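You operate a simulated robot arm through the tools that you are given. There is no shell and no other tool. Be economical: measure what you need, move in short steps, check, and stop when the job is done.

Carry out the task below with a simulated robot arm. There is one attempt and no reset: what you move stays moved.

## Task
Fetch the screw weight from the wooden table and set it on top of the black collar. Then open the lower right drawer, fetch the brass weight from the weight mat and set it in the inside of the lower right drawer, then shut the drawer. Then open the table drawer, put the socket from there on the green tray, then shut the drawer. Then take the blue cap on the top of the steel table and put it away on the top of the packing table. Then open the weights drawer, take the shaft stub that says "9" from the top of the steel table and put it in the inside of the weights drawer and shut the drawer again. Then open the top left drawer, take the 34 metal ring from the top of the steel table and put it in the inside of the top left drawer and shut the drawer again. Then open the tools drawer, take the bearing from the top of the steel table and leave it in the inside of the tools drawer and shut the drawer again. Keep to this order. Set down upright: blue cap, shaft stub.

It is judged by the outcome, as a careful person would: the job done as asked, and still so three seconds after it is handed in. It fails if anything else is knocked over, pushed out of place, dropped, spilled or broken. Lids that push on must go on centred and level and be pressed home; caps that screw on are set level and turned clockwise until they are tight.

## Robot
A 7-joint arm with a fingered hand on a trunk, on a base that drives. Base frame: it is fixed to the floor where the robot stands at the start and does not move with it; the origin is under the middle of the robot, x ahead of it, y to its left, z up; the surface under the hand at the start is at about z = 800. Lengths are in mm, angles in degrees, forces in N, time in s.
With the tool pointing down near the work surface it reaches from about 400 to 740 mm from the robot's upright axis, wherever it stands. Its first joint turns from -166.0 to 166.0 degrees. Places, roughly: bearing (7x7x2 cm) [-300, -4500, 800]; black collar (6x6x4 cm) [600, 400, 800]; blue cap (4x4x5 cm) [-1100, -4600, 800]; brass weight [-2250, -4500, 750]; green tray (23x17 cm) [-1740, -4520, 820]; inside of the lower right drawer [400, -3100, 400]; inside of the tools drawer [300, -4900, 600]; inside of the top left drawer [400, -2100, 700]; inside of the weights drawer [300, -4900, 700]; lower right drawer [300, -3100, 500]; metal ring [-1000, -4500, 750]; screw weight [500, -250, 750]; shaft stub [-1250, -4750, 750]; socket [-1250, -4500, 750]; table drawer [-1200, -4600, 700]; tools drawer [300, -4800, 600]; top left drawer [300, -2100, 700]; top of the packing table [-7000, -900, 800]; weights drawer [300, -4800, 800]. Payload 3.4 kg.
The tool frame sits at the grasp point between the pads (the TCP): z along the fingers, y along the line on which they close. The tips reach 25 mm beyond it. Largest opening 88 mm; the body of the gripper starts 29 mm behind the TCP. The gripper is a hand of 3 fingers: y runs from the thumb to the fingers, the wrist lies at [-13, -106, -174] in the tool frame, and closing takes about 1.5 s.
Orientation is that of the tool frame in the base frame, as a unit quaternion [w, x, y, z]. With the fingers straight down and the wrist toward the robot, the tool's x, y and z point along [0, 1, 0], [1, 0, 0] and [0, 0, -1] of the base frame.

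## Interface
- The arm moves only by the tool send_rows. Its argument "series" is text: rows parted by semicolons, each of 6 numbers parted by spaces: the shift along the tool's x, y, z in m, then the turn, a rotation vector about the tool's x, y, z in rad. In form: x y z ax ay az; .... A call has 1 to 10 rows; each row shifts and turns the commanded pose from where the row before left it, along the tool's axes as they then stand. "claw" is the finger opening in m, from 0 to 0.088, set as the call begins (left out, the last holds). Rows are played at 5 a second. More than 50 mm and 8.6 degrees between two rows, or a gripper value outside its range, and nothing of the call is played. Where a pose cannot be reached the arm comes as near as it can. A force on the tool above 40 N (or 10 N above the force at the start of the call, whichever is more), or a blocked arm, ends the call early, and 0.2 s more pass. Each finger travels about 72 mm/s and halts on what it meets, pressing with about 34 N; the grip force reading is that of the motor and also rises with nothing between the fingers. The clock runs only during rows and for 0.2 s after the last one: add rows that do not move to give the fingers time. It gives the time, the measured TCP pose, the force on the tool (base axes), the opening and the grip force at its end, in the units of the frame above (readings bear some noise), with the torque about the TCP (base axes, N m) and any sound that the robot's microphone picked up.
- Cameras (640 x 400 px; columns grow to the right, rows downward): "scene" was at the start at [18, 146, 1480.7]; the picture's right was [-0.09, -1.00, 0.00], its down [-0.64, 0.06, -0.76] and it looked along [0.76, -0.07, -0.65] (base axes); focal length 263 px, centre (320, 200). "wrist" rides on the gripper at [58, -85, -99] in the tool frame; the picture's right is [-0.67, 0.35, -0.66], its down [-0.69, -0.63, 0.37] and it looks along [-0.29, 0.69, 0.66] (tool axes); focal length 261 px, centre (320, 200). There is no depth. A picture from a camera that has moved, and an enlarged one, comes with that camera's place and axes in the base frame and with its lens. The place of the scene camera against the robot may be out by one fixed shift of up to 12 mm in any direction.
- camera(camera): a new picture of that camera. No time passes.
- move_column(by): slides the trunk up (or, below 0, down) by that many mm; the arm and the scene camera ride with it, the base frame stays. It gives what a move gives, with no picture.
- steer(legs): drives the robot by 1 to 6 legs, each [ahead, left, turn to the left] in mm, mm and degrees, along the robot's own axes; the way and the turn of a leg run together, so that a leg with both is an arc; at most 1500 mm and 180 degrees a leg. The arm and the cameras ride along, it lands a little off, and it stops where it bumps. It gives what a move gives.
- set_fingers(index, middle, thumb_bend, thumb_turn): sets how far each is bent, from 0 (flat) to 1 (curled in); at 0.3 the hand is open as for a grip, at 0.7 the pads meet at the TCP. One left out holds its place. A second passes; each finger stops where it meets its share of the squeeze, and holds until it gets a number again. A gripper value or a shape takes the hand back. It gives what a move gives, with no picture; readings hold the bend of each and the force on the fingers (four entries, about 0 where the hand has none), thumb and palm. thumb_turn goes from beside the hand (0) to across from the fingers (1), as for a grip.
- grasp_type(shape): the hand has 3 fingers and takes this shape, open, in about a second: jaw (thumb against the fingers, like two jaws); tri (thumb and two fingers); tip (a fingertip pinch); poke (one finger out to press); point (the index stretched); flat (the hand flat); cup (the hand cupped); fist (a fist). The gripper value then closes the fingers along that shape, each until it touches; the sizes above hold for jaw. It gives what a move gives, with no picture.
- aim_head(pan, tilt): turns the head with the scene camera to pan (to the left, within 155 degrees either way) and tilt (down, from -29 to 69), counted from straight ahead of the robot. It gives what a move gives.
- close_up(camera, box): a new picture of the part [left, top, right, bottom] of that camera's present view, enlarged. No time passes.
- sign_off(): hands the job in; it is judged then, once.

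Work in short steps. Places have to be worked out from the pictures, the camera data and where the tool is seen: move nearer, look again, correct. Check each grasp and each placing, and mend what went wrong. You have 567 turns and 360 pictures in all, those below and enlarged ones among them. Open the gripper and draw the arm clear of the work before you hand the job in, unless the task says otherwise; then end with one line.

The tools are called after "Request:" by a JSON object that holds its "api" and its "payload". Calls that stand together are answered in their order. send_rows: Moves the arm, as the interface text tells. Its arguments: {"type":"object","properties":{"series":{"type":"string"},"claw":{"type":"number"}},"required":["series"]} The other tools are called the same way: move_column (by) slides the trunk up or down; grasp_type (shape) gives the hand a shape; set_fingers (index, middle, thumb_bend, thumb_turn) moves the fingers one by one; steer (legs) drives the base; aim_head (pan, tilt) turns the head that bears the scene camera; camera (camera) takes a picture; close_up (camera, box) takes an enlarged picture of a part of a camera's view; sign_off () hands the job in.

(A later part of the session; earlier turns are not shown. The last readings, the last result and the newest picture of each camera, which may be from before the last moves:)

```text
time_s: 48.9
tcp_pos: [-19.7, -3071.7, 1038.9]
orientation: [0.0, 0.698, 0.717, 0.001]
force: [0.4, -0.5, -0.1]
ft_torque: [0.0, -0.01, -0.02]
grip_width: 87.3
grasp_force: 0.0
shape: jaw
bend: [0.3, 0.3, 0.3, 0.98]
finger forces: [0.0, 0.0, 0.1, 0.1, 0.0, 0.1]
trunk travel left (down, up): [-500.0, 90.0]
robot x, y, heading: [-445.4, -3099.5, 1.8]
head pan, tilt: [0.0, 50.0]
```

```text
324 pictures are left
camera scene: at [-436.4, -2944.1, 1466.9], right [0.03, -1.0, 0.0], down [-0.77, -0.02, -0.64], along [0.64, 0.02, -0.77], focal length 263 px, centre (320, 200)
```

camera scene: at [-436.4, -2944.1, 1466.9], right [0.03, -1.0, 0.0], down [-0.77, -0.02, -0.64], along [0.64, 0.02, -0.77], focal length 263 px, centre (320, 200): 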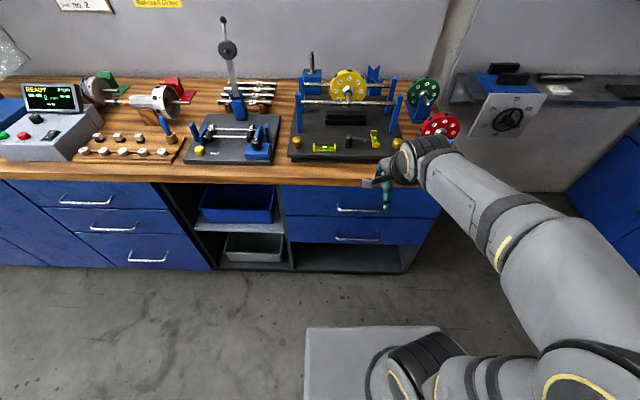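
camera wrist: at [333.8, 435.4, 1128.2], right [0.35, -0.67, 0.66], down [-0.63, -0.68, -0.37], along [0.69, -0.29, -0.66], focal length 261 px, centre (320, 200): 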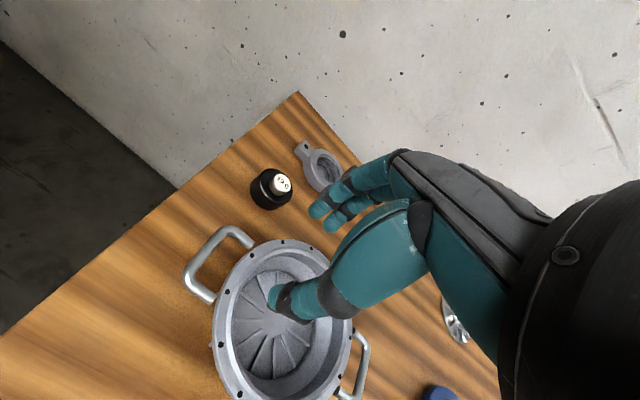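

The right stack has two drawers; the lower handle is near (170, -3090, 480). I zoom to see its shape.

Request:
{"api": "close_up", "payload": {"camera": "scene", "box": [270, 170, 450, 280]}}

Request:
{"api": "camera", "payload": {"camera": "wrist"}}

```text
3.56 times, centred on (360, 225) of scene
camera zoom: at [-436.4, -2944.1, 1466.9], right [0.03, -1.0, 0.0], down [-0.77, -0.02, -0.64], along [0.64, 0.02, -0.77], focal length 936 px, centre (178, 111)
```

zoom: 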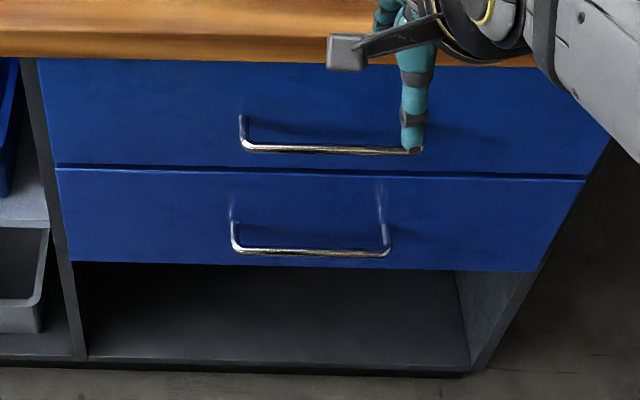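

```text
322 pictures are left
camera wrist: at [-106.6, -3015.2, 1139.1], right [0.37, -0.66, 0.66], down [-0.61, -0.7, -0.37], along [0.7, -0.27, -0.66], focal length 261 px, centre (320, 200)
```

wrist: 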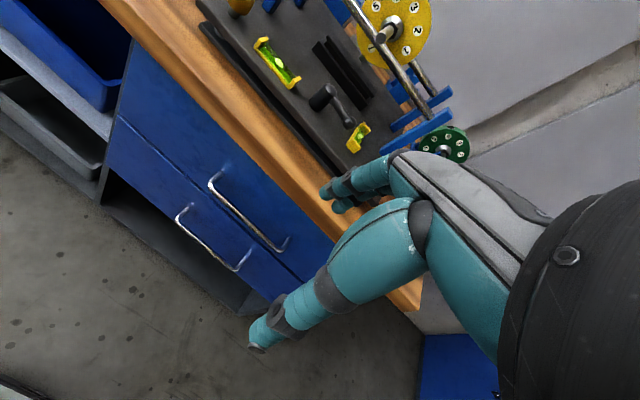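

I lower the trunk by 350 mm (the hand is still well in front of the bench) to get a second viewpoint and working height.

Request:
{"api": "move_column", "payload": {"by": -350}}

Request:
{"api": "camera", "payload": {"camera": "scene"}}

Request:
{"api": "camera", "payload": {"camera": "wrist"}}

```text
time_s: 52.3
tcp_pos: [-20.5, -3072.3, 688.5]
orientation: [0.0, 0.697, 0.717, 0.0]
force: [-0.1, -0.7, 0.0]
ft_torque: [-0.01, 0.0, 0.01]
grip_width: 87.4
grasp_force: 0.0
shape: jaw
bend: [0.3, 0.3, 0.3, 0.98]
finger forces: [0.0, 0.0, 0.1, 0.0, 0.1, 0.0]
trunk travel left (down, up): [-150.0, 440.0]
robot x, y, heading: [-444.0, -3099.5, 1.5]
head pan, tilt: [0.0, 50.0]
```

```text
321 pictures are left
camera scene: at [-436.4, -2944.1, 1116.9], right [0.03, -1.0, 0.0], down [-0.77, -0.02, -0.64], along [0.64, 0.02, -0.77], focal length 263 px, centre (320, 200)
```

scene: 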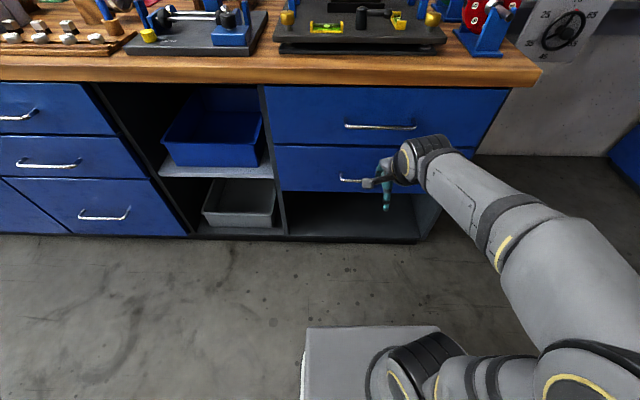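

```text
320 pictures are left
camera wrist: at [-106.6, -3015.2, 789.1], right [0.37, -0.66, 0.66], down [-0.61, -0.7, -0.37], along [0.7, -0.27, -0.66], focal length 261 px, centre (320, 200)
```

wrist: 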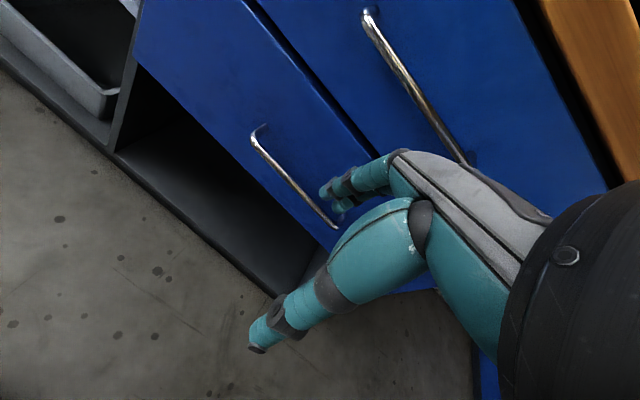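

Two wrist views place the lower bar at about x=165, z=524, y from -2989 to -3171. I turn the hand to point horizontally at the drawer (fingers above, thumb below).

Request:
{"api": "send_rows", "payload": {"series": "0 0.03 0 0 0 0.026; 0 0.03 0 0 0 0; 0 0 0 -0.149 0 0; 0 0 0 -0.149 0 0; 0 0 0 -0.149 0 0; 0 0 0 -0.149 0 0; 0 0 0 -0.149 0 0; 0 0 0 -0.149 0 0; 0 0 0 -0.149 0 0"}}

Request:
{"api": "camera", "payload": {"camera": "wrist"}}

Request:
{"api": "camera", "payload": {"camera": "scene"}}

```text
time_s: 54.3
tcp_pos: [55.1, -3071.0, 688.9]
orientation: [0.352, 0.612, 0.614, 0.353]
force: [0.3, 0.6, -0.1]
ft_torque: [0.0, -0.03, -0.02]
grip_width: 87.6
grasp_force: 0.2
shape: jaw
bend: [0.3, 0.3, 0.3, 0.98]
finger forces: [0.1, 0.1, 0.0, 0.0, 0.0, 0.0]
out of reach, approached as far as the arm can: row 8, 9
trunk travel left (down, up): [-150.0, 440.0]
robot x, y, heading: [-443.7, -3097.9, 1.5]
head pan, tilt: [0.0, 50.0]
```

```text
319 pictures are left
camera wrist: at [-73.4, -3011.7, 667.6], right [-0.39, -0.67, 0.63], down [0.0, -0.69, -0.73], along [0.92, -0.28, 0.27], focal length 261 px, centre (320, 200)
```

wrist: 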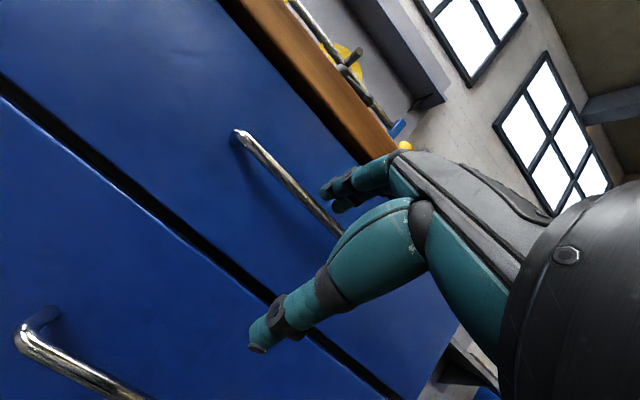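

```text
318 pictures are left
camera scene: at [-436.5, -2944.0, 1116.9], right [0.03, -1.0, 0.0], down [-0.77, -0.02, -0.64], along [0.64, 0.02, -0.77], focal length 263 px, centre (320, 200)
```

scene: 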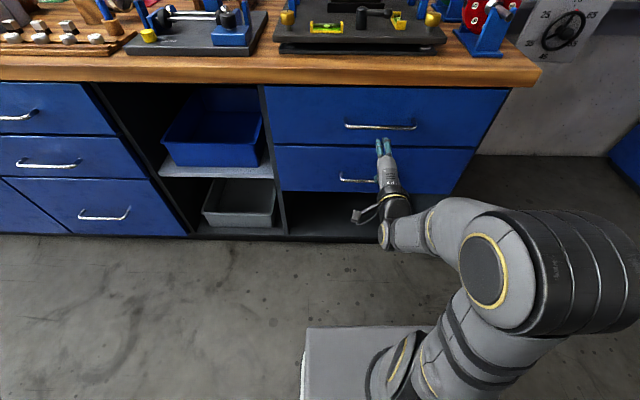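

The hand is tilted 60° now. I lower the trunk by its last 150 mm and tilt further to 80°.

Request:
{"api": "move_column", "payload": {"by": -150}}

Request:
{"api": "send_rows", "payload": {"series": "0 0 0 -0.117 0 0; 0 0 0 -0.117 0 0; 0 0 0 -0.117 0 0; 0 0 0 0 0 0", "claw": 0.07}}

Request:
{"api": "camera", "payload": {"camera": "wrist"}}

Request:
{"api": "camera", "payload": {"camera": "scene"}}

```text
time_s: 56.1
tcp_pos: [55.7, -3071.4, 539.7]
orientation: [0.352, 0.612, 0.614, 0.353]
force: [0.8, -0.3, -0.7]
ft_torque: [-0.02, 0.01, 0.02]
grip_width: 87.3
grasp_force: 0.1
shape: jaw
bend: [0.3, 0.3, 0.3, 0.98]
finger forces: [0.1, 0.1, 0.1, 0.0, 0.1, 0.1]
trunk travel left (down, up): [0.0, 590.0]
robot x, y, heading: [-441.6, -3095.2, 1.6]
head pan, tilt: [0.0, 50.0]
```

```text
time_s: 57.1
tcp_pos: [53.7, -3070.2, 541.2]
orientation: [0.455, 0.541, 0.542, 0.455]
force: [-0.7, 0.5, -0.3]
ft_torque: [-0.02, 0.0, 0.02]
grip_width: 70.3
grasp_force: 0.0
shape: jaw
bend: [0.27, 0.34, 0.49, 0.99]
finger forces: [0.1, 0.0, 0.0, 0.1, 0.0, 0.0]
trunk travel left (down, up): [0.0, 590.0]
robot x, y, heading: [-442.9, -3102.1, 1.4]
head pan, tilt: [0.0, 50.0]
```

```text
317 pictures are left
camera wrist: at [-57.5, -3012.0, 475.0], right [-0.58, -0.67, 0.46], down [0.25, -0.69, -0.68], along [0.77, -0.28, 0.57], focal length 261 px, centre (320, 200)
```

wrist: 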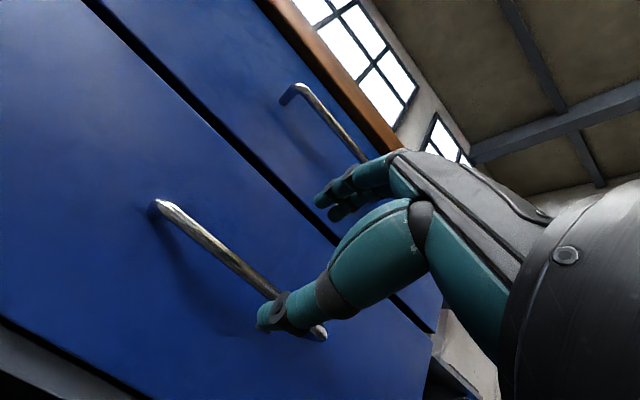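

```text
316 pictures are left
camera scene: at [-436.4, -2944.1, 966.9], right [0.03, -1.0, 0.0], down [-0.77, -0.02, -0.64], along [0.64, 0.02, -0.77], focal length 263 px, centre (320, 200)
```

scene: 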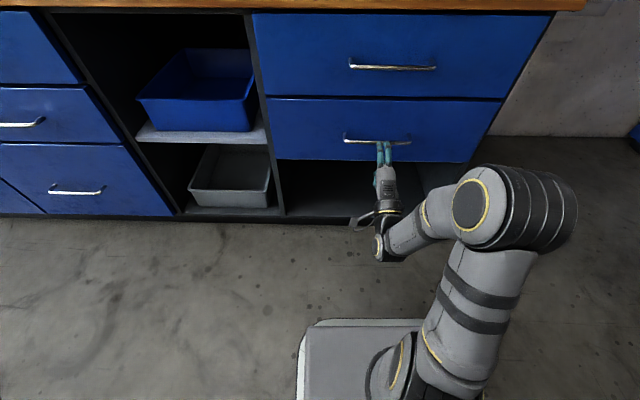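

The bar is at z≈530. I advance 65 mm towards it, aligning height, then check.

Request:
{"api": "send_rows", "payload": {"series": "0 0.004 0.03 0 0 0; 0 0.004 0.035 0 0 0; 0 0 0 0 0 0"}}

Request:
{"api": "camera", "payload": {"camera": "wrist"}}

Request:
{"api": "close_up", "payload": {"camera": "scene", "box": [330, 90, 450, 210]}}

```text
time_s: 57.9
tcp_pos: [118.5, -3071.0, 534.5]
orientation: [0.453, 0.541, 0.544, 0.455]
force: [-0.3, 0.0, 0.2]
ft_torque: [0.0, -0.02, -0.04]
grip_width: 70.1
grasp_force: 0.0
shape: jaw
bend: [0.27, 0.34, 0.49, 0.99]
finger forces: [0.1, 0.1, 0.0, 0.0, 0.0, 0.0]
trunk travel left (down, up): [0.0, 590.0]
robot x, y, heading: [-445.4, -3096.1, 1.8]
head pan, tilt: [0.0, 50.0]
```

```text
315 pictures are left
camera wrist: at [7.2, -3011.5, 469.6], right [-0.58, -0.67, 0.46], down [0.25, -0.69, -0.68], along [0.77, -0.28, 0.57], focal length 261 px, centre (320, 200)
```

wrist: 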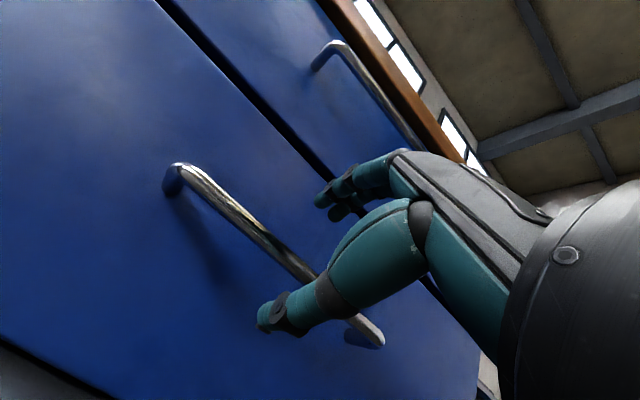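

```text
3.33 times, centred on (390, 150) of scene
camera zoom: at [-436.4, -2944.1, 966.9], right [0.03, -1.0, 0.0], down [-0.77, -0.02, -0.64], along [0.64, 0.02, -0.77], focal length 878 px, centre (87, 367)
```

zoom: 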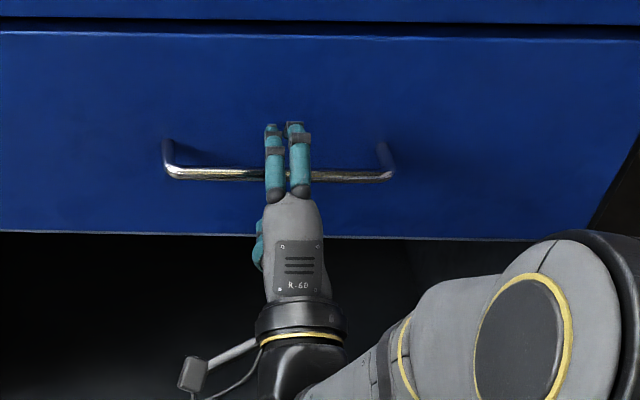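

The bar is at about x=160, z=527. I advance a further 33 mm so that it lies between the pads.

Request:
{"api": "send_rows", "payload": {"series": "0 0 0.018 0 0 0; 0 0 0.015 0 0 0; 0 0 0 0 0 0"}}

Request:
{"api": "camera", "payload": {"camera": "wrist"}}

```text
time_s: 58.7
tcp_pos: [152.1, -3070.6, 528.5]
orientation: [0.454, 0.542, 0.542, 0.454]
force: [0.1, 0.3, 0.5]
ft_torque: [0.01, 0.0, -0.03]
grip_width: 70.2
grasp_force: 0.0
shape: jaw
bend: [0.27, 0.34, 0.49, 0.99]
finger forces: [0.1, 0.0, 0.0, 0.0, 0.0, 0.1]
trunk travel left (down, up): [0.0, 590.0]
robot x, y, heading: [-442.3, -3097.3, 1.8]
head pan, tilt: [0.0, 50.0]
```

```text
313 pictures are left
camera wrist: at [39.5, -3011.4, 463.8], right [-0.58, -0.67, 0.46], down [0.25, -0.69, -0.68], along [0.77, -0.28, 0.57], focal length 261 px, centre (320, 200)
```

wrist: 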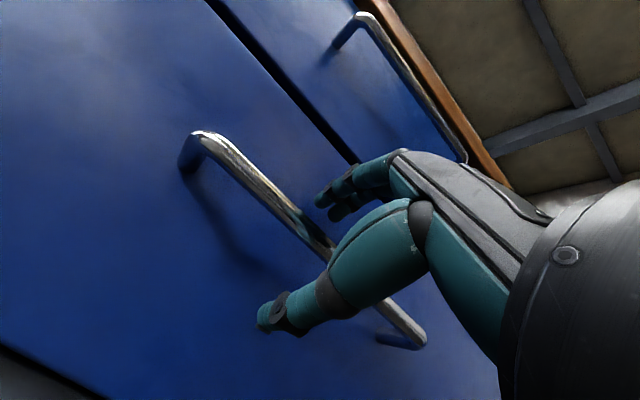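

The bar runs between fingers and thumb. I close the hand on it.

Request:
{"api": "send_rows", "payload": {"series": "0 0 0 0 0 0; 0 0 0 0 0 0; 0 0 0 0 0 0; 0 0 0 0 0 0; 0 0 0 0 0 0; 0 0 0 0 0 0; 0 0 0 0 0 0; 0 0 0 0 0 0", "claw": 0.0}}

Request:
{"api": "camera", "payload": {"camera": "wrist"}}

```text
time_s: 60.5
tcp_pos: [152.0, -3070.9, 528.5]
orientation: [0.454, 0.542, 0.542, 0.454]
force: [3.9, 1.9, -8.5]
ft_torque: [0.04, 0.0, -0.04]
grip_width: 0.0
grasp_force: 33.8
shape: jaw
bend: [0.7, 0.7, 0.74, 1.0]
finger forces: [5.9, 0.1, 0.1, 0.0, 0.8, 0.0]
trunk travel left (down, up): [0.0, 590.0]
robot x, y, heading: [-442.7, -3098.8, 1.8]
head pan, tilt: [0.0, 50.0]
```

```text
312 pictures are left
camera wrist: at [39.6, -3011.3, 463.1], right [-0.58, -0.67, 0.46], down [0.25, -0.69, -0.68], along [0.77, -0.28, 0.57], focal length 261 px, centre (320, 200)
```

wrist: 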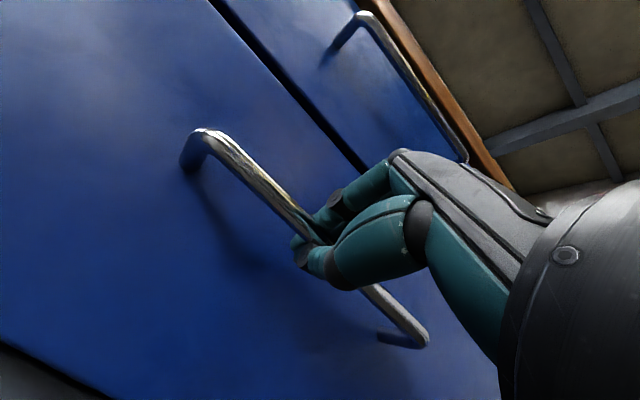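

The opening reads 0; the fingers may be hooked around the bar. I pull back 20 mm gently to test.

Request:
{"api": "send_rows", "payload": {"series": "0 0 -0.01 0 0 0; 0 0 -0.01 0 0 0; 0 0 0 0 0 0"}}

Request:
{"api": "camera", "payload": {"camera": "wrist"}}

Request:
{"api": "close_up", "payload": {"camera": "scene", "box": [330, 90, 450, 210]}}

```text
time_s: 61.3
tcp_pos: [132.3, -3070.8, 531.2]
orientation: [0.452, 0.542, 0.544, 0.454]
force: [-1.6, 4.3, -24.3]
ft_torque: [0.06, 0.08, 0.0]
grip_width: 0.3
grasp_force: 34.0
shape: jaw
bend: [0.7, 0.7, 0.74, 1.0]
finger forces: [0.7, 0.1, 0.0, 0.0, 49.5, 0.1]
trunk travel left (down, up): [0.0, 590.0]
robot x, y, heading: [-441.2, -3096.6, 1.6]
head pan, tilt: [0.0, 50.0]
```

```text
311 pictures are left
camera wrist: at [20.5, -3012.0, 466.1], right [-0.58, -0.67, 0.46], down [0.25, -0.69, -0.69], along [0.78, -0.28, 0.56], focal length 261 px, centre (320, 200)
```

wrist: 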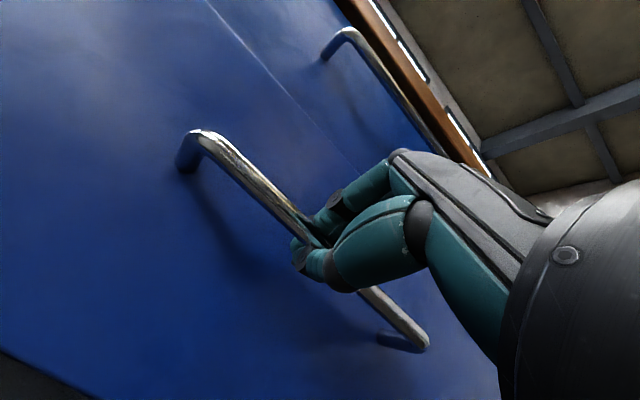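

```text
3.33 times, centred on (390, 150) of scene
camera zoom: at [-434.8, -2943.7, 966.6], right [0.03, -1.0, 0.0], down [-0.77, -0.02, -0.64], along [0.64, 0.02, -0.77], focal length 878 px, centre (87, 367)
```

zoom: 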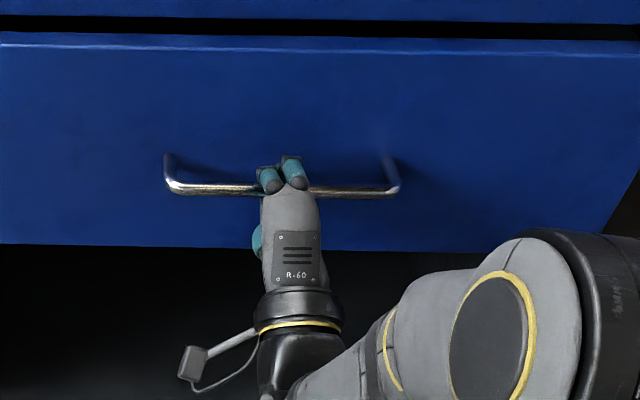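

The drawer came along by 20 mm, so the hook holds. I relieve the vertical force and pull it open by driving back.

Request:
{"api": "send_rows", "payload": {"series": "0 -0.003 0 0 0 0; 0 0 0 0 0 0"}}

Request:
{"api": "steer", "payload": {"legs": [[-230, 6, 0]]}}

Request:
{"api": "camera", "payload": {"camera": "scene"}}

Request:
{"api": "camera", "payload": {"camera": "wrist"}}

```text
time_s: 61.9
tcp_pos: [132.5, -3070.6, 529.4]
orientation: [0.453, 0.542, 0.543, 0.454]
force: [1.5, 3.5, -15.8]
ft_torque: [0.04, 0.05, -0.02]
grip_width: 0.2
grasp_force: 33.9
shape: jaw
bend: [0.7, 0.7, 0.75, 1.0]
finger forces: [1.6, 0.0, 0.0, 0.1, 2.8, 0.0]
trunk travel left (down, up): [0.0, 590.0]
robot x, y, heading: [-439.4, -3097.4, 1.5]
head pan, tilt: [0.0, 50.0]
```

```text
time_s: 63.6
tcp_pos: [-96.4, -3070.3, 529.6]
orientation: [0.452, 0.54, 0.544, 0.456]
force: [-0.1, -2.5, -13.1]
ft_torque: [0.02, 0.04, -0.01]
grip_width: 0.4
grasp_force: 33.8
shape: jaw
bend: [0.7, 0.7, 0.75, 1.0]
finger forces: [2.1, 0.1, 0.1, 0.0, 3.5, 0.1]
trunk travel left (down, up): [0.0, 590.0]
robot x, y, heading: [-669.5, -3098.0, 1.8]
head pan, tilt: [0.0, 50.0]
```

```text
309 pictures are left
camera scene: at [-665.4, -2944.9, 966.8], right [0.03, -1.0, 0.0], down [-0.77, -0.02, -0.64], along [0.64, 0.02, -0.77], focal length 263 px, centre (320, 200)
```

scene: 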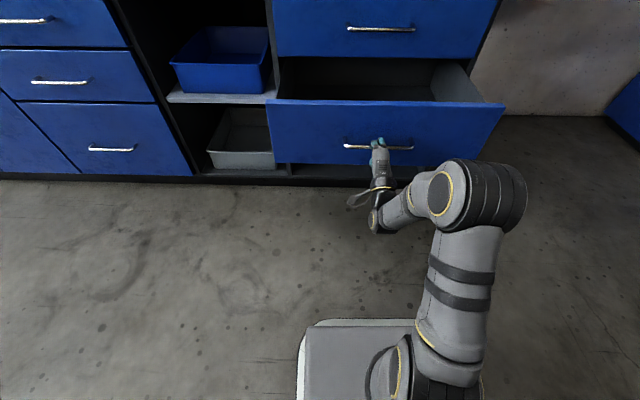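

```text
308 pictures are left
camera wrist: at [-209.2, -3011.0, 464.6], right [-0.58, -0.67, 0.46], down [0.25, -0.68, -0.68], along [0.77, -0.28, 0.57], focal length 261 px, centre (320, 200)
```

wrist: 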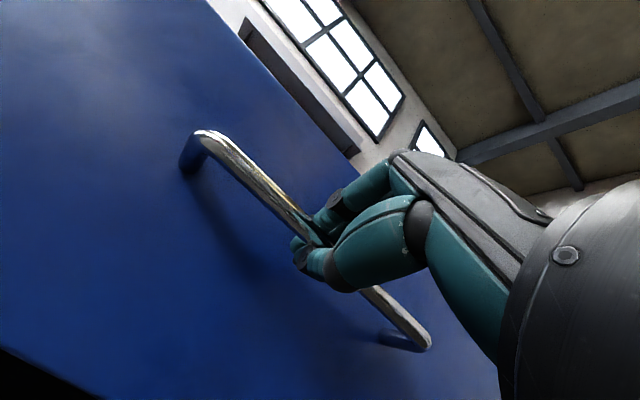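

The drawer is open about 250 mm. I release the bar and withdraw straight back.

Request:
{"api": "send_rows", "payload": {"series": "0 0 0 0 0 0; 0 0 0 0 0 0; 0 0 0 0 0 0; 0 0 0 0 0 0; 0 0 0 0 0 0; 0 0 -0.02 0 0 0; 0 0 -0.03 0 0 0; 0 0 -0.04 0 0 0", "claw": 0.07}}

Request:
{"api": "steer", "payload": {"legs": [[-250, 0, 0]]}}

Request:
{"api": "camera", "payload": {"camera": "scene"}}

```text
time_s: 65.4
tcp_pos: [-185.0, -3073.2, 545.2]
orientation: [0.453, 0.541, 0.544, 0.454]
force: [-0.1, -0.2, 0.0]
ft_torque: [-0.01, 0.01, 0.01]
grip_width: 69.8
grasp_force: 0.0
shape: jaw
bend: [0.27, 0.34, 0.5, 0.99]
finger forces: [0.1, 0.0, 0.0, 0.0, 0.1, 0.1]
trunk travel left (down, up): [0.0, 590.0]
robot x, y, heading: [-669.7, -3098.9, 1.8]
head pan, tilt: [0.0, 50.0]
```

```text
time_s: 67.2
tcp_pos: [-436.1, -3081.5, 545.9]
orientation: [0.453, 0.542, 0.543, 0.454]
force: [0.1, 0.8, 0.7]
ft_torque: [0.0, -0.01, 0.03]
grip_width: 70.0
grasp_force: 0.0
shape: jaw
bend: [0.27, 0.34, 0.5, 0.99]
finger forces: [0.0, 0.0, 0.1, 0.1, 0.0, 0.0]
trunk travel left (down, up): [0.0, 590.0]
robot x, y, heading: [-930.5, -3103.7, 1.5]
head pan, tilt: [0.0, 50.0]
```

```text
307 pictures are left
camera scene: at [-917.7, -2952.6, 966.9], right [0.03, -1.0, 0.0], down [-0.77, -0.02, -0.64], along [0.64, 0.02, -0.77], focal length 263 px, centre (320, 200)
```

scene: 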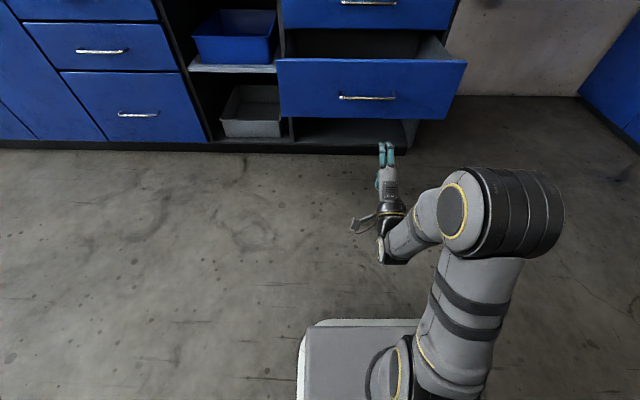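

I raise the trunk, turn the hand back down and drive towards the weight mat.

Request:
{"api": "move_column", "payload": {"by": 500}}

Request:
{"api": "send_rows", "payload": {"series": "0 0 0 0.1394 0 0; 0 0 0 0.1394 0 0; 0 0 0 0.1394 0 0; 0 0 0 0.1394 0 0; 0 0 0 0.1394 0 0; 0 0 0 0.1394 0 0; 0 0 0 0.1394 0 0; 0 0 0 0.1394 0 0; 0 0 0 0.1394 0 0; 0 0 0 0.1394 0 0"}}

Request:
{"api": "steer", "payload": {"legs": [[-1100, 0, 0], [0, 0, -91.5], [350, 0, 0]]}}

Request:
{"api": "aim_head", "payload": {"pan": 0, "tilt": 35}}

Request:
{"api": "camera", "payload": {"camera": "scene"}}

```text
refused: 500 is not a number from -400 to 400
```

```text
time_s: 69.4
tcp_pos: [-427.4, -3082.6, 546.7]
orientation: [-0.001, 0.705, 0.709, -0.001]
force: [-0.3, 0.0, -0.5]
ft_torque: [0.04, -0.02, 0.01]
grip_width: 69.9
grasp_force: 0.1
shape: jaw
bend: [0.27, 0.34, 0.5, 0.99]
finger forces: [0.1, 0.0, 0.1, 0.1, 0.1, 0.0]
out of reach, approached as far as the arm can: row 2
trunk travel left (down, up): [0.0, 590.0]
robot x, y, heading: [-924.2, -3102.1, 2.0]
head pan, tilt: [0.0, 50.0]
```

```text
time_s: 80.7
tcp_pos: [-2014.9, -3961.3, 545.8]
orientation: [-0.001, 1.0, -0.018, 0.0]
force: [0.0, 0.3, 0.5]
ft_torque: [-0.03, 0.05, 0.01]
grip_width: 69.8
grasp_force: 0.1
shape: jaw
bend: [0.27, 0.34, 0.5, 0.99]
finger forces: [0.1, 0.0, 0.0, 0.0, 0.0, 0.0]
trunk travel left (down, up): [0.0, 590.0]
robot x, y, heading: [-2020.5, -3462.8, -90.5]
head pan, tilt: [0.0, 50.0]
```

```text
time_s: 81.5
tcp_pos: [-2015.2, -3960.4, 546.3]
orientation: [-0.002, 1.0, -0.017, 0.0]
force: [-0.3, 0.4, -0.6]
ft_torque: [0.01, 0.01, 0.02]
grip_width: 69.9
grasp_force: 0.0
shape: jaw
bend: [0.27, 0.34, 0.5, 0.99]
finger forces: [0.0, 0.0, 0.1, 0.1, 0.0, 0.0]
trunk travel left (down, up): [0.0, 590.0]
robot x, y, heading: [-2018.9, -3462.8, -90.7]
head pan, tilt: [0.0, 35.0]
```

```text
306 pictures are left
camera scene: at [-1869.2, -3496.9, 988.5], right [-1.0, 0.01, 0.0], down [0.0, 0.57, -0.82], along [-0.01, -0.82, -0.57], focal length 263 px, centre (320, 200)
```

scene: 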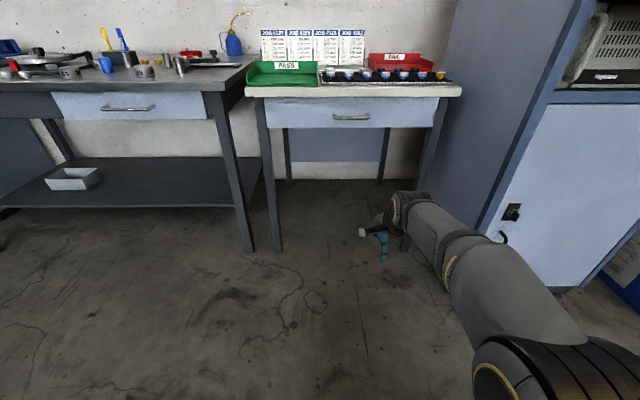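

I raise the trunk to see the small table from above.

Request:
{"api": "move_column", "payload": {"by": 400}}

Request:
{"api": "move_column", "payload": {"by": 120}}

Request:
{"api": "camera", "payload": {"camera": "scene"}}

Request:
{"api": "close_up", "payload": {"camera": "scene", "box": [240, 100, 480, 250]}}

```text
time_s: 85.3
tcp_pos: [-2014.8, -3959.9, 946.5]
orientation: [-0.001, 1.0, -0.018, 0.0]
force: [1.3, 0.8, -0.4]
ft_torque: [0.03, 0.02, 0.04]
grip_width: 69.7
grasp_force: 0.0
shape: jaw
bend: [0.27, 0.34, 0.5, 0.99]
finger forces: [0.1, 0.0, 0.0, 0.1, 0.0, 0.0]
trunk travel left (down, up): [-400.0, 190.0]
robot x, y, heading: [-2021.7, -3461.7, -90.6]
head pan, tilt: [0.0, 35.0]
```

```text
time_s: 86.8
tcp_pos: [-2014.2, -3960.1, 1066.1]
orientation: [-0.001, 1.0, -0.017, 0.0]
force: [0.2, 0.1, 0.1]
ft_torque: [0.02, -0.02, -0.02]
grip_width: 69.8
grasp_force: 0.1
shape: jaw
bend: [0.27, 0.34, 0.5, 0.99]
finger forces: [0.0, 0.1, 0.0, 0.0, 0.0, 0.0]
trunk travel left (down, up): [-520.0, 70.0]
robot x, y, heading: [-2021.2, -3460.1, -90.8]
head pan, tilt: [0.0, 35.0]
```

```text
305 pictures are left
camera scene: at [-1869.2, -3497.0, 1508.6], right [-1.0, 0.01, 0.0], down [0.0, 0.57, -0.82], along [-0.01, -0.82, -0.57], focal length 263 px, centre (320, 200)
```

scene: 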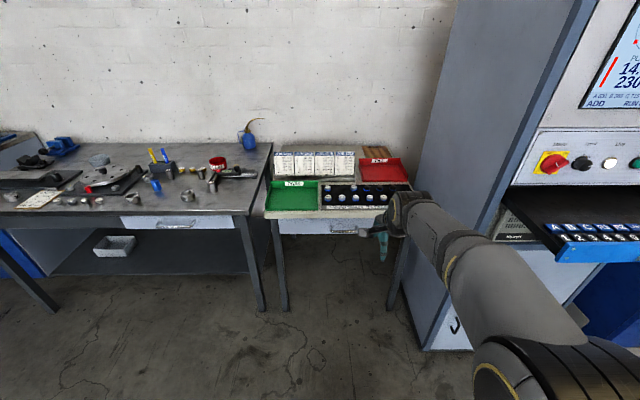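

```text
2.67 times, centred on (360, 175) of scene
camera zoom: at [-1869.2, -3497.0, 1508.6], right [-1.0, 0.01, 0.0], down [0.0, 0.57, -0.82], along [-0.01, -0.82, -0.57], focal length 702 px, centre (213, 267)
```

zoom: 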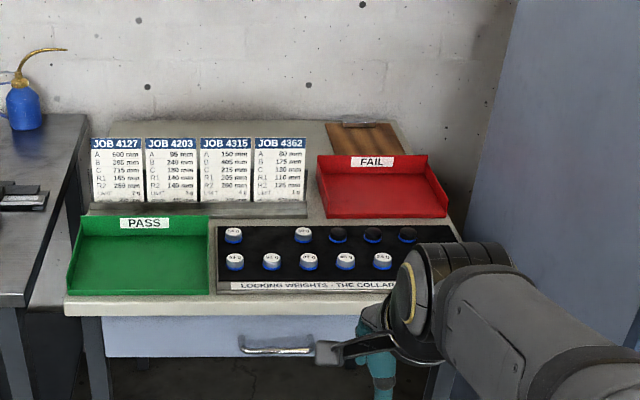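

The weight mat is on the small table beside the green PASS tray. I drive closer and move the hand aside to see the mat.

Request:
{"api": "steer", "payload": {"legs": [[350, -130, 0]]}}

Request:
{"api": "send_rows", "payload": {"series": "0.045 0 0 0 0 0; 0.045 0 0 0 0 0; 0.045 0 0 0 0 0; 0.045 0 0 0 0 0; 0.045 0 0 0 0 0; 0.045 0 0 0 0 0; 0.045 0 0 0 0 0"}}

Request:
{"api": "aim_head", "payload": {"pan": -15, "tilt": 50}}

Request:
{"api": "camera", "payload": {"camera": "scene"}}

```text
time_s: 89.2
tcp_pos: [-2154.4, -4306.7, 1066.0]
orientation: [-0.001, 1.0, -0.019, -0.001]
force: [0.3, -0.6, -0.3]
ft_torque: [-0.03, -0.01, 0.0]
grip_width: 70.1
grasp_force: 0.1
shape: jaw
bend: [0.27, 0.34, 0.5, 0.99]
finger forces: [0.0, 0.1, 0.0, 0.0, 0.0, 0.0]
trunk travel left (down, up): [-520.0, 70.0]
robot x, y, heading: [-2160.6, -3807.6, -90.5]
head pan, tilt: [0.0, 35.0]
```

```text
time_s: 90.8
tcp_pos: [-1838.2, -4317.7, 1066.7]
orientation: [-0.001, 1.0, -0.018, 0.0]
force: [-0.2, 0.0, 0.8]
ft_torque: [0.01, -0.04, -0.01]
grip_width: 69.8
grasp_force: 0.1
shape: jaw
bend: [0.27, 0.34, 0.5, 0.99]
finger forces: [0.1, 0.0, 0.1, 0.0, 0.0, 0.0]
trunk travel left (down, up): [-520.0, 70.0]
robot x, y, heading: [-2161.8, -3808.5, -90.5]
head pan, tilt: [0.0, 35.0]
```

```text
time_s: 91.5
tcp_pos: [-1840.2, -4317.8, 1067.9]
orientation: [-0.001, 1.0, -0.019, 0.0]
force: [-0.2, 0.2, 0.4]
ft_torque: [0.0, 0.03, 0.0]
grip_width: 69.9
grasp_force: 0.1
shape: jaw
bend: [0.27, 0.34, 0.5, 0.99]
finger forces: [0.0, 0.0, 0.0, 0.0, 0.0, 0.0]
trunk travel left (down, up): [-520.0, 70.0]
robot x, y, heading: [-2159.9, -3811.5, -90.4]
head pan, tilt: [-15.0, 50.0]
```

```text
303 pictures are left
camera scene: at [-2027.9, -3829.1, 1486.9], right [-0.96, 0.27, 0.0], down [0.2, 0.74, -0.64], along [-0.17, -0.62, -0.77], focal length 263 px, centre (320, 200)
```

scene: 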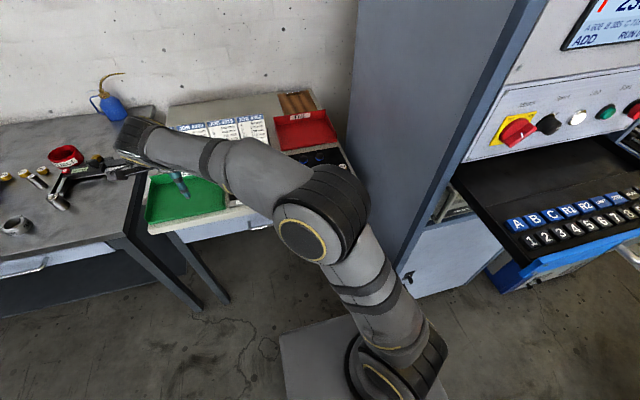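

The arm blocks the head's view; I bring the hand back right so the wrist camera sees the mat.

Request:
{"api": "send_rows", "payload": {"series": "-0.045 0 0 0 0 0; -0.045 0 0 0 0 0; -0.045 0 0 0 0 0; -0.045 0 0 0 0 0; -0.045 -0.01 0 0 0 0; -0.02 -0.03 0 0 0 0; 0 -0.03 0 0 0 0"}}

Request:
{"api": "camera", "payload": {"camera": "wrist"}}

Request:
{"api": "close_up", "payload": {"camera": "wrist", "box": [200, 120, 440, 270]}}

```text
time_s: 93.1
tcp_pos: [-2079.5, -4238.7, 1063.9]
orientation: [-0.001, 1.0, -0.017, 0.001]
force: [-1.0, -0.4, 0.6]
ft_torque: [0.01, 0.01, -0.02]
grip_width: 69.8
grasp_force: 0.2
shape: jaw
bend: [0.27, 0.34, 0.5, 0.99]
finger forces: [0.0, 0.1, 0.1, 0.0, 0.1, 0.0]
trunk travel left (down, up): [-520.0, 70.0]
robot x, y, heading: [-2158.8, -3809.4, -90.5]
head pan, tilt: [-15.0, 50.0]
```

```text
302 pictures are left
camera wrist: at [-2018.1, -4155.1, 1164.2], right [-0.68, -0.33, 0.66], down [-0.66, 0.65, -0.36], along [-0.31, -0.68, -0.66], focal length 261 px, centre (320, 200)
```

wrist: 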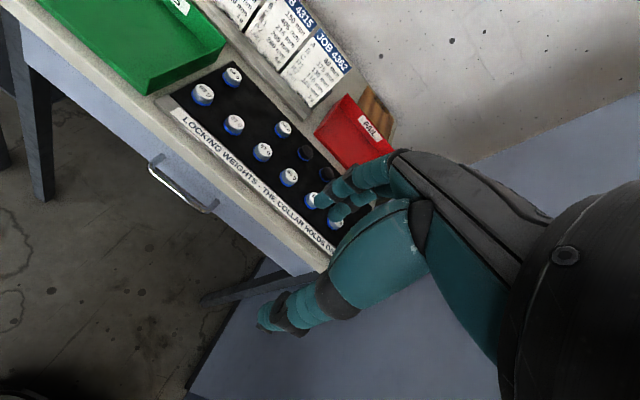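

```text
2.67 times, centred on (320, 195) of wrist
camera zoom: at [-2018.1, -4155.1, 1164.2], right [-0.68, -0.33, 0.66], down [-0.66, 0.65, -0.36], along [-0.31, -0.68, -0.66], focal length 695 px, centre (320, 213)
```

zoom: 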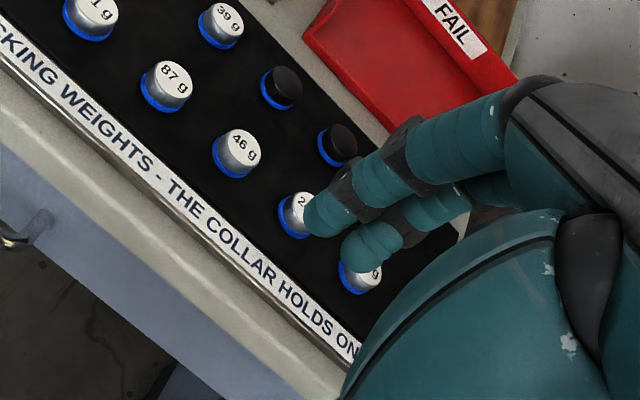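

The brass weight should be near the right end of the mat, hidden by the fingers. I shift the hand right for a clear view.

Request:
{"api": "send_rows", "payload": {"series": "-0.045 0 0 0 0 0; -0.045 0 0 0 0 0; -0.045 0 0 0 0 0; 0 0 0 0 0 0"}}

Request:
{"api": "close_up", "payload": {"camera": "wrist", "box": [120, 100, 400, 275]}}

```text
time_s: 94.1
tcp_pos: [-2215.7, -4234.3, 1064.6]
orientation: [0.0, 1.0, -0.018, 0.0]
force: [-0.5, 0.1, -0.3]
ft_torque: [0.01, 0.05, 0.02]
grip_width: 69.9
grasp_force: 0.0
shape: jaw
bend: [0.27, 0.34, 0.5, 0.99]
finger forces: [0.0, 0.1, 0.0, 0.0, 0.1, 0.1]
trunk travel left (down, up): [-520.0, 70.0]
robot x, y, heading: [-2157.1, -3809.6, -90.4]
head pan, tilt: [-15.0, 50.0]
```

```text
2.29 times, centred on (260, 188) of wrist
camera zoom: at [-2153.4, -4150.3, 1165.4], right [-0.68, -0.32, 0.66], down [-0.66, 0.65, -0.37], along [-0.31, -0.68, -0.66], focal length 596 px, centre (457, 229)
```

zoom: 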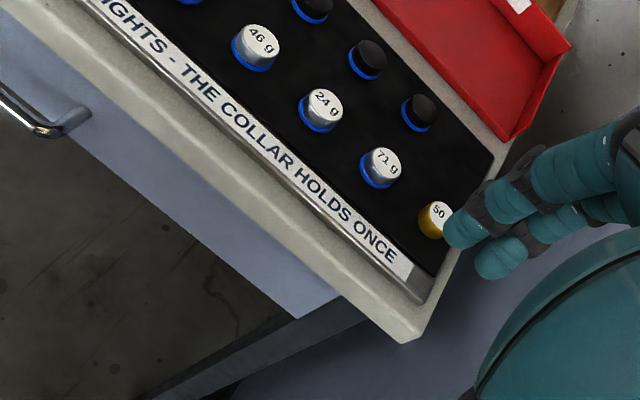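

The brass 50 g weight is at about (-2293, -4497). I drive 90 mm ahead for reach, then move the hand over it.

Request:
{"api": "steer", "payload": {"legs": [[90, 0, 0]]}}

Request:
{"api": "send_rows", "payload": {"series": "-0.04 0.035 0.02 0 0 0; -0.01 0.045 0.03 0 0 0; 0 0.03 0.03 0 0 0; 0 0 0 0 0 0", "claw": 0.06}}

Request:
{"api": "camera", "payload": {"camera": "wrist"}}

```text
time_s: 95.2
tcp_pos: [-2216.1, -4326.5, 1064.1]
orientation: [0.0, 1.0, -0.018, 0.0]
force: [-0.5, 0.8, 0.8]
ft_torque: [0.02, 0.0, -0.02]
grip_width: 70.1
grasp_force: 0.1
shape: jaw
bend: [0.27, 0.34, 0.5, 0.99]
finger forces: [0.0, 0.0, 0.0, 0.0, 0.0, 0.0]
trunk travel left (down, up): [-520.0, 70.0]
robot x, y, heading: [-2161.7, -3899.2, -90.8]
head pan, tilt: [-15.0, 50.0]
```

```text
refused: row 1 steps farther than a row can; nothing moved
```

```text
299 pictures are left
camera wrist: at [-2154.0, -4243.0, 1165.1], right [-0.68, -0.33, 0.66], down [-0.66, 0.65, -0.36], along [-0.31, -0.68, -0.66], focal length 261 px, centre (320, 200)
```

wrist: 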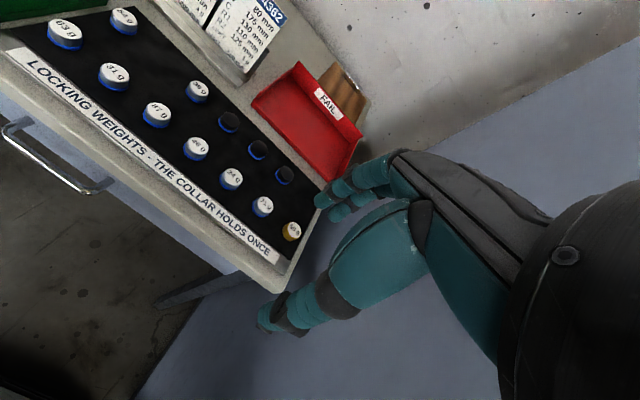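

Triangulated: brass top at about (-2290, -4489, 830). I move over it in legal steps.

Request:
{"api": "send_rows", "payload": {"series": "-0.03 0.03 0.02 0 0 0; -0.03 0.03 0.02 0 0 0; -0.015 0.035 0.025 0 0 0; 0 0.035 0.025 0 0 0; 0 0.032 0.025 0 0 0; 0 0 0 0 0 0", "claw": 0.05}}

Request:
{"api": "camera", "payload": {"camera": "wrist"}}

```text
time_s: 96.7
tcp_pos: [-2296.1, -4484.3, 950.7]
orientation: [0.0, 1.0, -0.019, -0.001]
force: [0.8, 0.1, 0.6]
ft_torque: [-0.01, 0.03, 0.0]
grip_width: 50.4
grasp_force: 0.0
shape: jaw
bend: [0.74, 0.42, 0.66, 1.0]
finger forces: [0.0, 0.1, 0.0, 0.1, 0.0, 0.0]
trunk travel left (down, up): [-520.0, 70.0]
robot x, y, heading: [-2158.8, -3898.3, -90.6]
head pan, tilt: [-15.0, 50.0]
```

```text
298 pictures are left
camera wrist: at [-2234.5, -4401.5, 1050.6], right [-0.68, -0.32, 0.66], down [-0.66, 0.65, -0.37], along [-0.31, -0.68, -0.66], focal length 261 px, centre (320, 200)
```

wrist: 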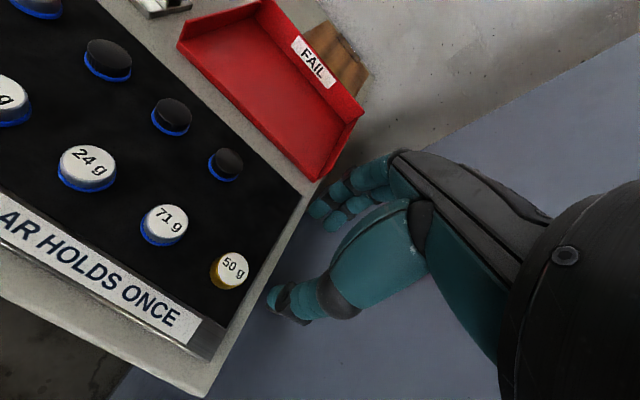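

Brass weight refined to (-2292, -4494, top ≈827). I correct and descend to just above the mat.

Request:
{"api": "send_rows", "payload": {"series": "0.003 0.005 0.03 0 0 0; 0 0 0.03 0 0 0; 0 0 0.03 0 0 0; 0 0 0.012 0 0 0; 0 0 0.006 0 0 0; 0 0 0 0 0 0"}}

Request:
{"api": "camera", "payload": {"camera": "wrist"}}

```text
time_s: 98.0
tcp_pos: [-2292.5, -4490.3, 841.5]
orientation: [0.0, 1.0, -0.018, 0.0]
force: [-0.6, 0.5, 0.1]
ft_torque: [-0.03, -0.03, -0.01]
grip_width: 50.3
grasp_force: 0.0
shape: jaw
bend: [0.74, 0.42, 0.66, 1.0]
finger forces: [0.0, 0.0, 0.1, 0.0, 0.1, 0.0]
trunk travel left (down, up): [-520.0, 70.0]
robot x, y, heading: [-2160.7, -3902.3, -90.7]
head pan, tilt: [-15.0, 50.0]
```

```text
297 pictures are left
camera wrist: at [-2231.0, -4406.0, 942.1], right [-0.68, -0.32, 0.66], down [-0.66, 0.65, -0.37], along [-0.31, -0.68, -0.66], focal length 261 px, centre (320, 200)
```

wrist: 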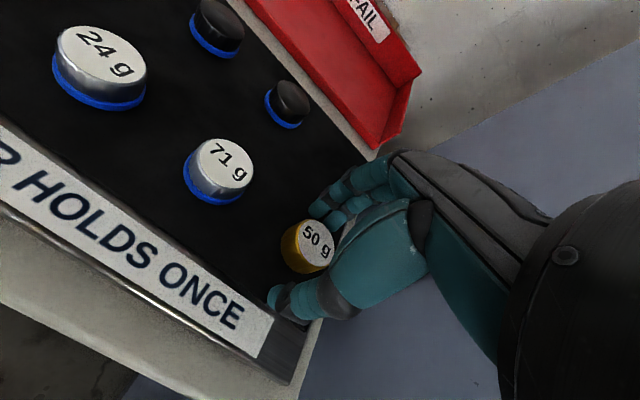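

The weight sits between the fingers just as the first one did. I lower 2 mm and close.

Request:
{"api": "send_rows", "payload": {"series": "0 0 0.002 0 0 0; 0 0 0 0 0 0; 0 0 0 0 0 0; 0 0 0 0 0 0; 0 0 0 0 0 0; 0 0 0 0 0 0; 0 0 0 0 0 0; 0 0 0 0 0 0", "claw": 0.0}}

Request:
{"api": "send_rows", "payload": {"series": "0 0 -0.01 0 0 0; 0 0 -0.02 0 0 0; 0 0 -0.04 0 0 0; 0 0 -0.05 0 0 0; 0 0 0 0 0 0"}}

Request:
{"api": "camera", "payload": {"camera": "wrist"}}

```text
time_s: 99.8
tcp_pos: [-2293.9, -4489.4, 840.1]
orientation: [0.0, 1.0, -0.018, 0.0]
force: [0.1, 0.2, -0.1]
ft_torque: [0.01, 0.03, 0.0]
grip_width: 23.1
grasp_force: 34.0
shape: jaw
bend: [0.74, 0.57, 0.75, 1.0]
finger forces: [19.7, 10.9, 0.0, 0.0, 30.2, 0.0]
trunk travel left (down, up): [-520.0, 70.0]
robot x, y, heading: [-2164.6, -3899.3, -90.5]
head pan, tilt: [-15.0, 50.0]
```

```text
time_s: 101.0
tcp_pos: [-2294.2, -4490.9, 957.8]
orientation: [-0.001, 1.0, -0.019, 0.0]
force: [-0.3, -0.7, 0.2]
ft_torque: [-0.01, 0.03, -0.02]
grip_width: 22.8
grasp_force: 33.6
shape: jaw
bend: [0.74, 0.57, 0.75, 1.0]
finger forces: [19.8, 11.1, 0.1, 0.0, 30.1, 0.1]
trunk travel left (down, up): [-520.0, 70.0]
robot x, y, heading: [-2157.0, -3903.0, -90.5]
head pan, tilt: [-15.0, 50.0]
```

```text
296 pictures are left
camera wrist: at [-2233.2, -4406.4, 1058.5], right [-0.68, -0.32, 0.66], down [-0.66, 0.65, -0.36], along [-0.31, -0.68, -0.66], focal length 261 px, centre (320, 200)
```

wrist: 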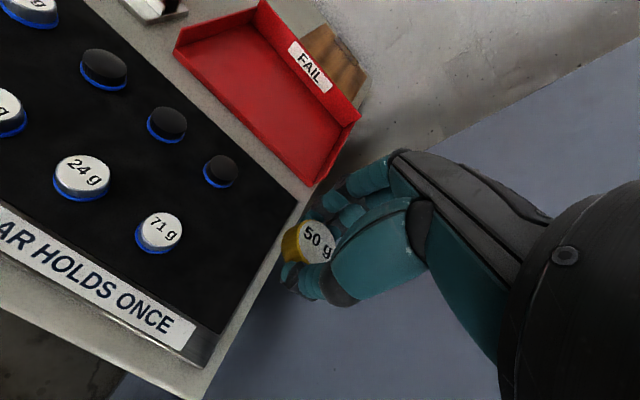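

Brass weight held. I rise, bring the arm to the front centre, back off and drive to the open drawer.

Request:
{"api": "send_rows", "payload": {"series": "0 0 -0.04 0 0 0; 0.02 -0.035 -0.02 0 0 0; 0.035 -0.03 0 0 0 0; 0.035 -0.03 0 0 0 0; 0.035 -0.03 0 0 0 0"}}

Request:
{"api": "steer", "payload": {"legs": [[-450, 0, 0], [0, 0, 90.6], [1400, 0, 0], [0, 355, 0]]}}

Request:
{"api": "aim_head", "payload": {"pan": 0, "tilt": 45}}

Request:
{"api": "camera", "payload": {"camera": "scene"}}

```text
time_s: 102.2
tcp_pos: [-2167.3, -4372.8, 1021.8]
orientation: [-0.001, 1.0, -0.018, 0.001]
force: [0.1, -0.6, -1.2]
ft_torque: [-0.01, 0.03, -0.03]
grip_width: 22.5
grasp_force: 33.6
shape: jaw
bend: [0.74, 0.57, 0.75, 1.0]
finger forces: [19.9, 11.3, 0.0, 0.0, 30.0, 0.0]
trunk travel left (down, up): [-520.0, 70.0]
robot x, y, heading: [-2161.2, -3900.3, -90.7]
head pan, tilt: [-15.0, 50.0]
```

```text
time_s: 117.2
tcp_pos: [-300.6, -3122.4, 1021.1]
orientation: [-0.001, 0.722, 0.691, -0.001]
force: [0.5, 0.4, -0.2]
ft_torque: [-0.01, 0.03, 0.0]
grip_width: 22.8
grasp_force: 33.9
shape: jaw
bend: [0.74, 0.57, 0.75, 1.0]
finger forces: [20.0, 11.2, 0.1, 0.0, 29.7, 0.0]
trunk travel left (down, up): [-520.0, 70.0]
robot x, y, heading: [-774.9, -3108.2, -1.3]
head pan, tilt: [-15.0, 50.0]
```

```text
time_s: 117.9
tcp_pos: [-300.7, -3121.9, 1021.6]
orientation: [0.0, 0.723, 0.691, 0.0]
force: [-0.5, 0.0, -1.0]
ft_torque: [0.0, -0.01, -0.01]
grip_width: 22.4
grasp_force: 34.1
shape: jaw
bend: [0.74, 0.57, 0.75, 1.0]
finger forces: [19.8, 11.2, 0.0, 0.0, 29.6, 0.0]
trunk travel left (down, up): [-520.0, 70.0]
robot x, y, heading: [-771.9, -3110.8, -1.0]
head pan, tilt: [0.0, 45.0]
```

```text
295 pictures are left
camera scene: at [-755.4, -2958.5, 1493.8], right [-0.02, -1.0, 0.0], down [-0.71, 0.01, -0.71], along [0.71, -0.01, -0.71], focal length 263 px, centre (320, 200)
```

scene: 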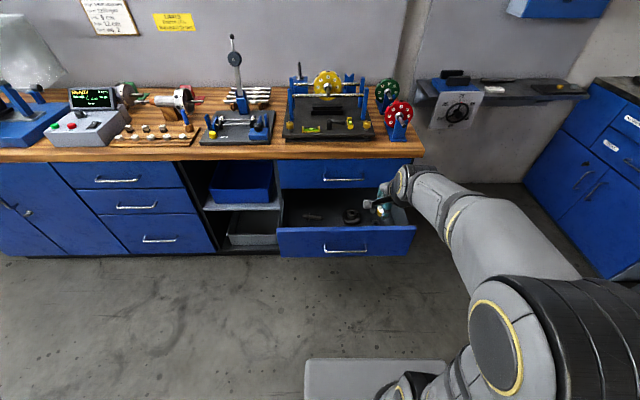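

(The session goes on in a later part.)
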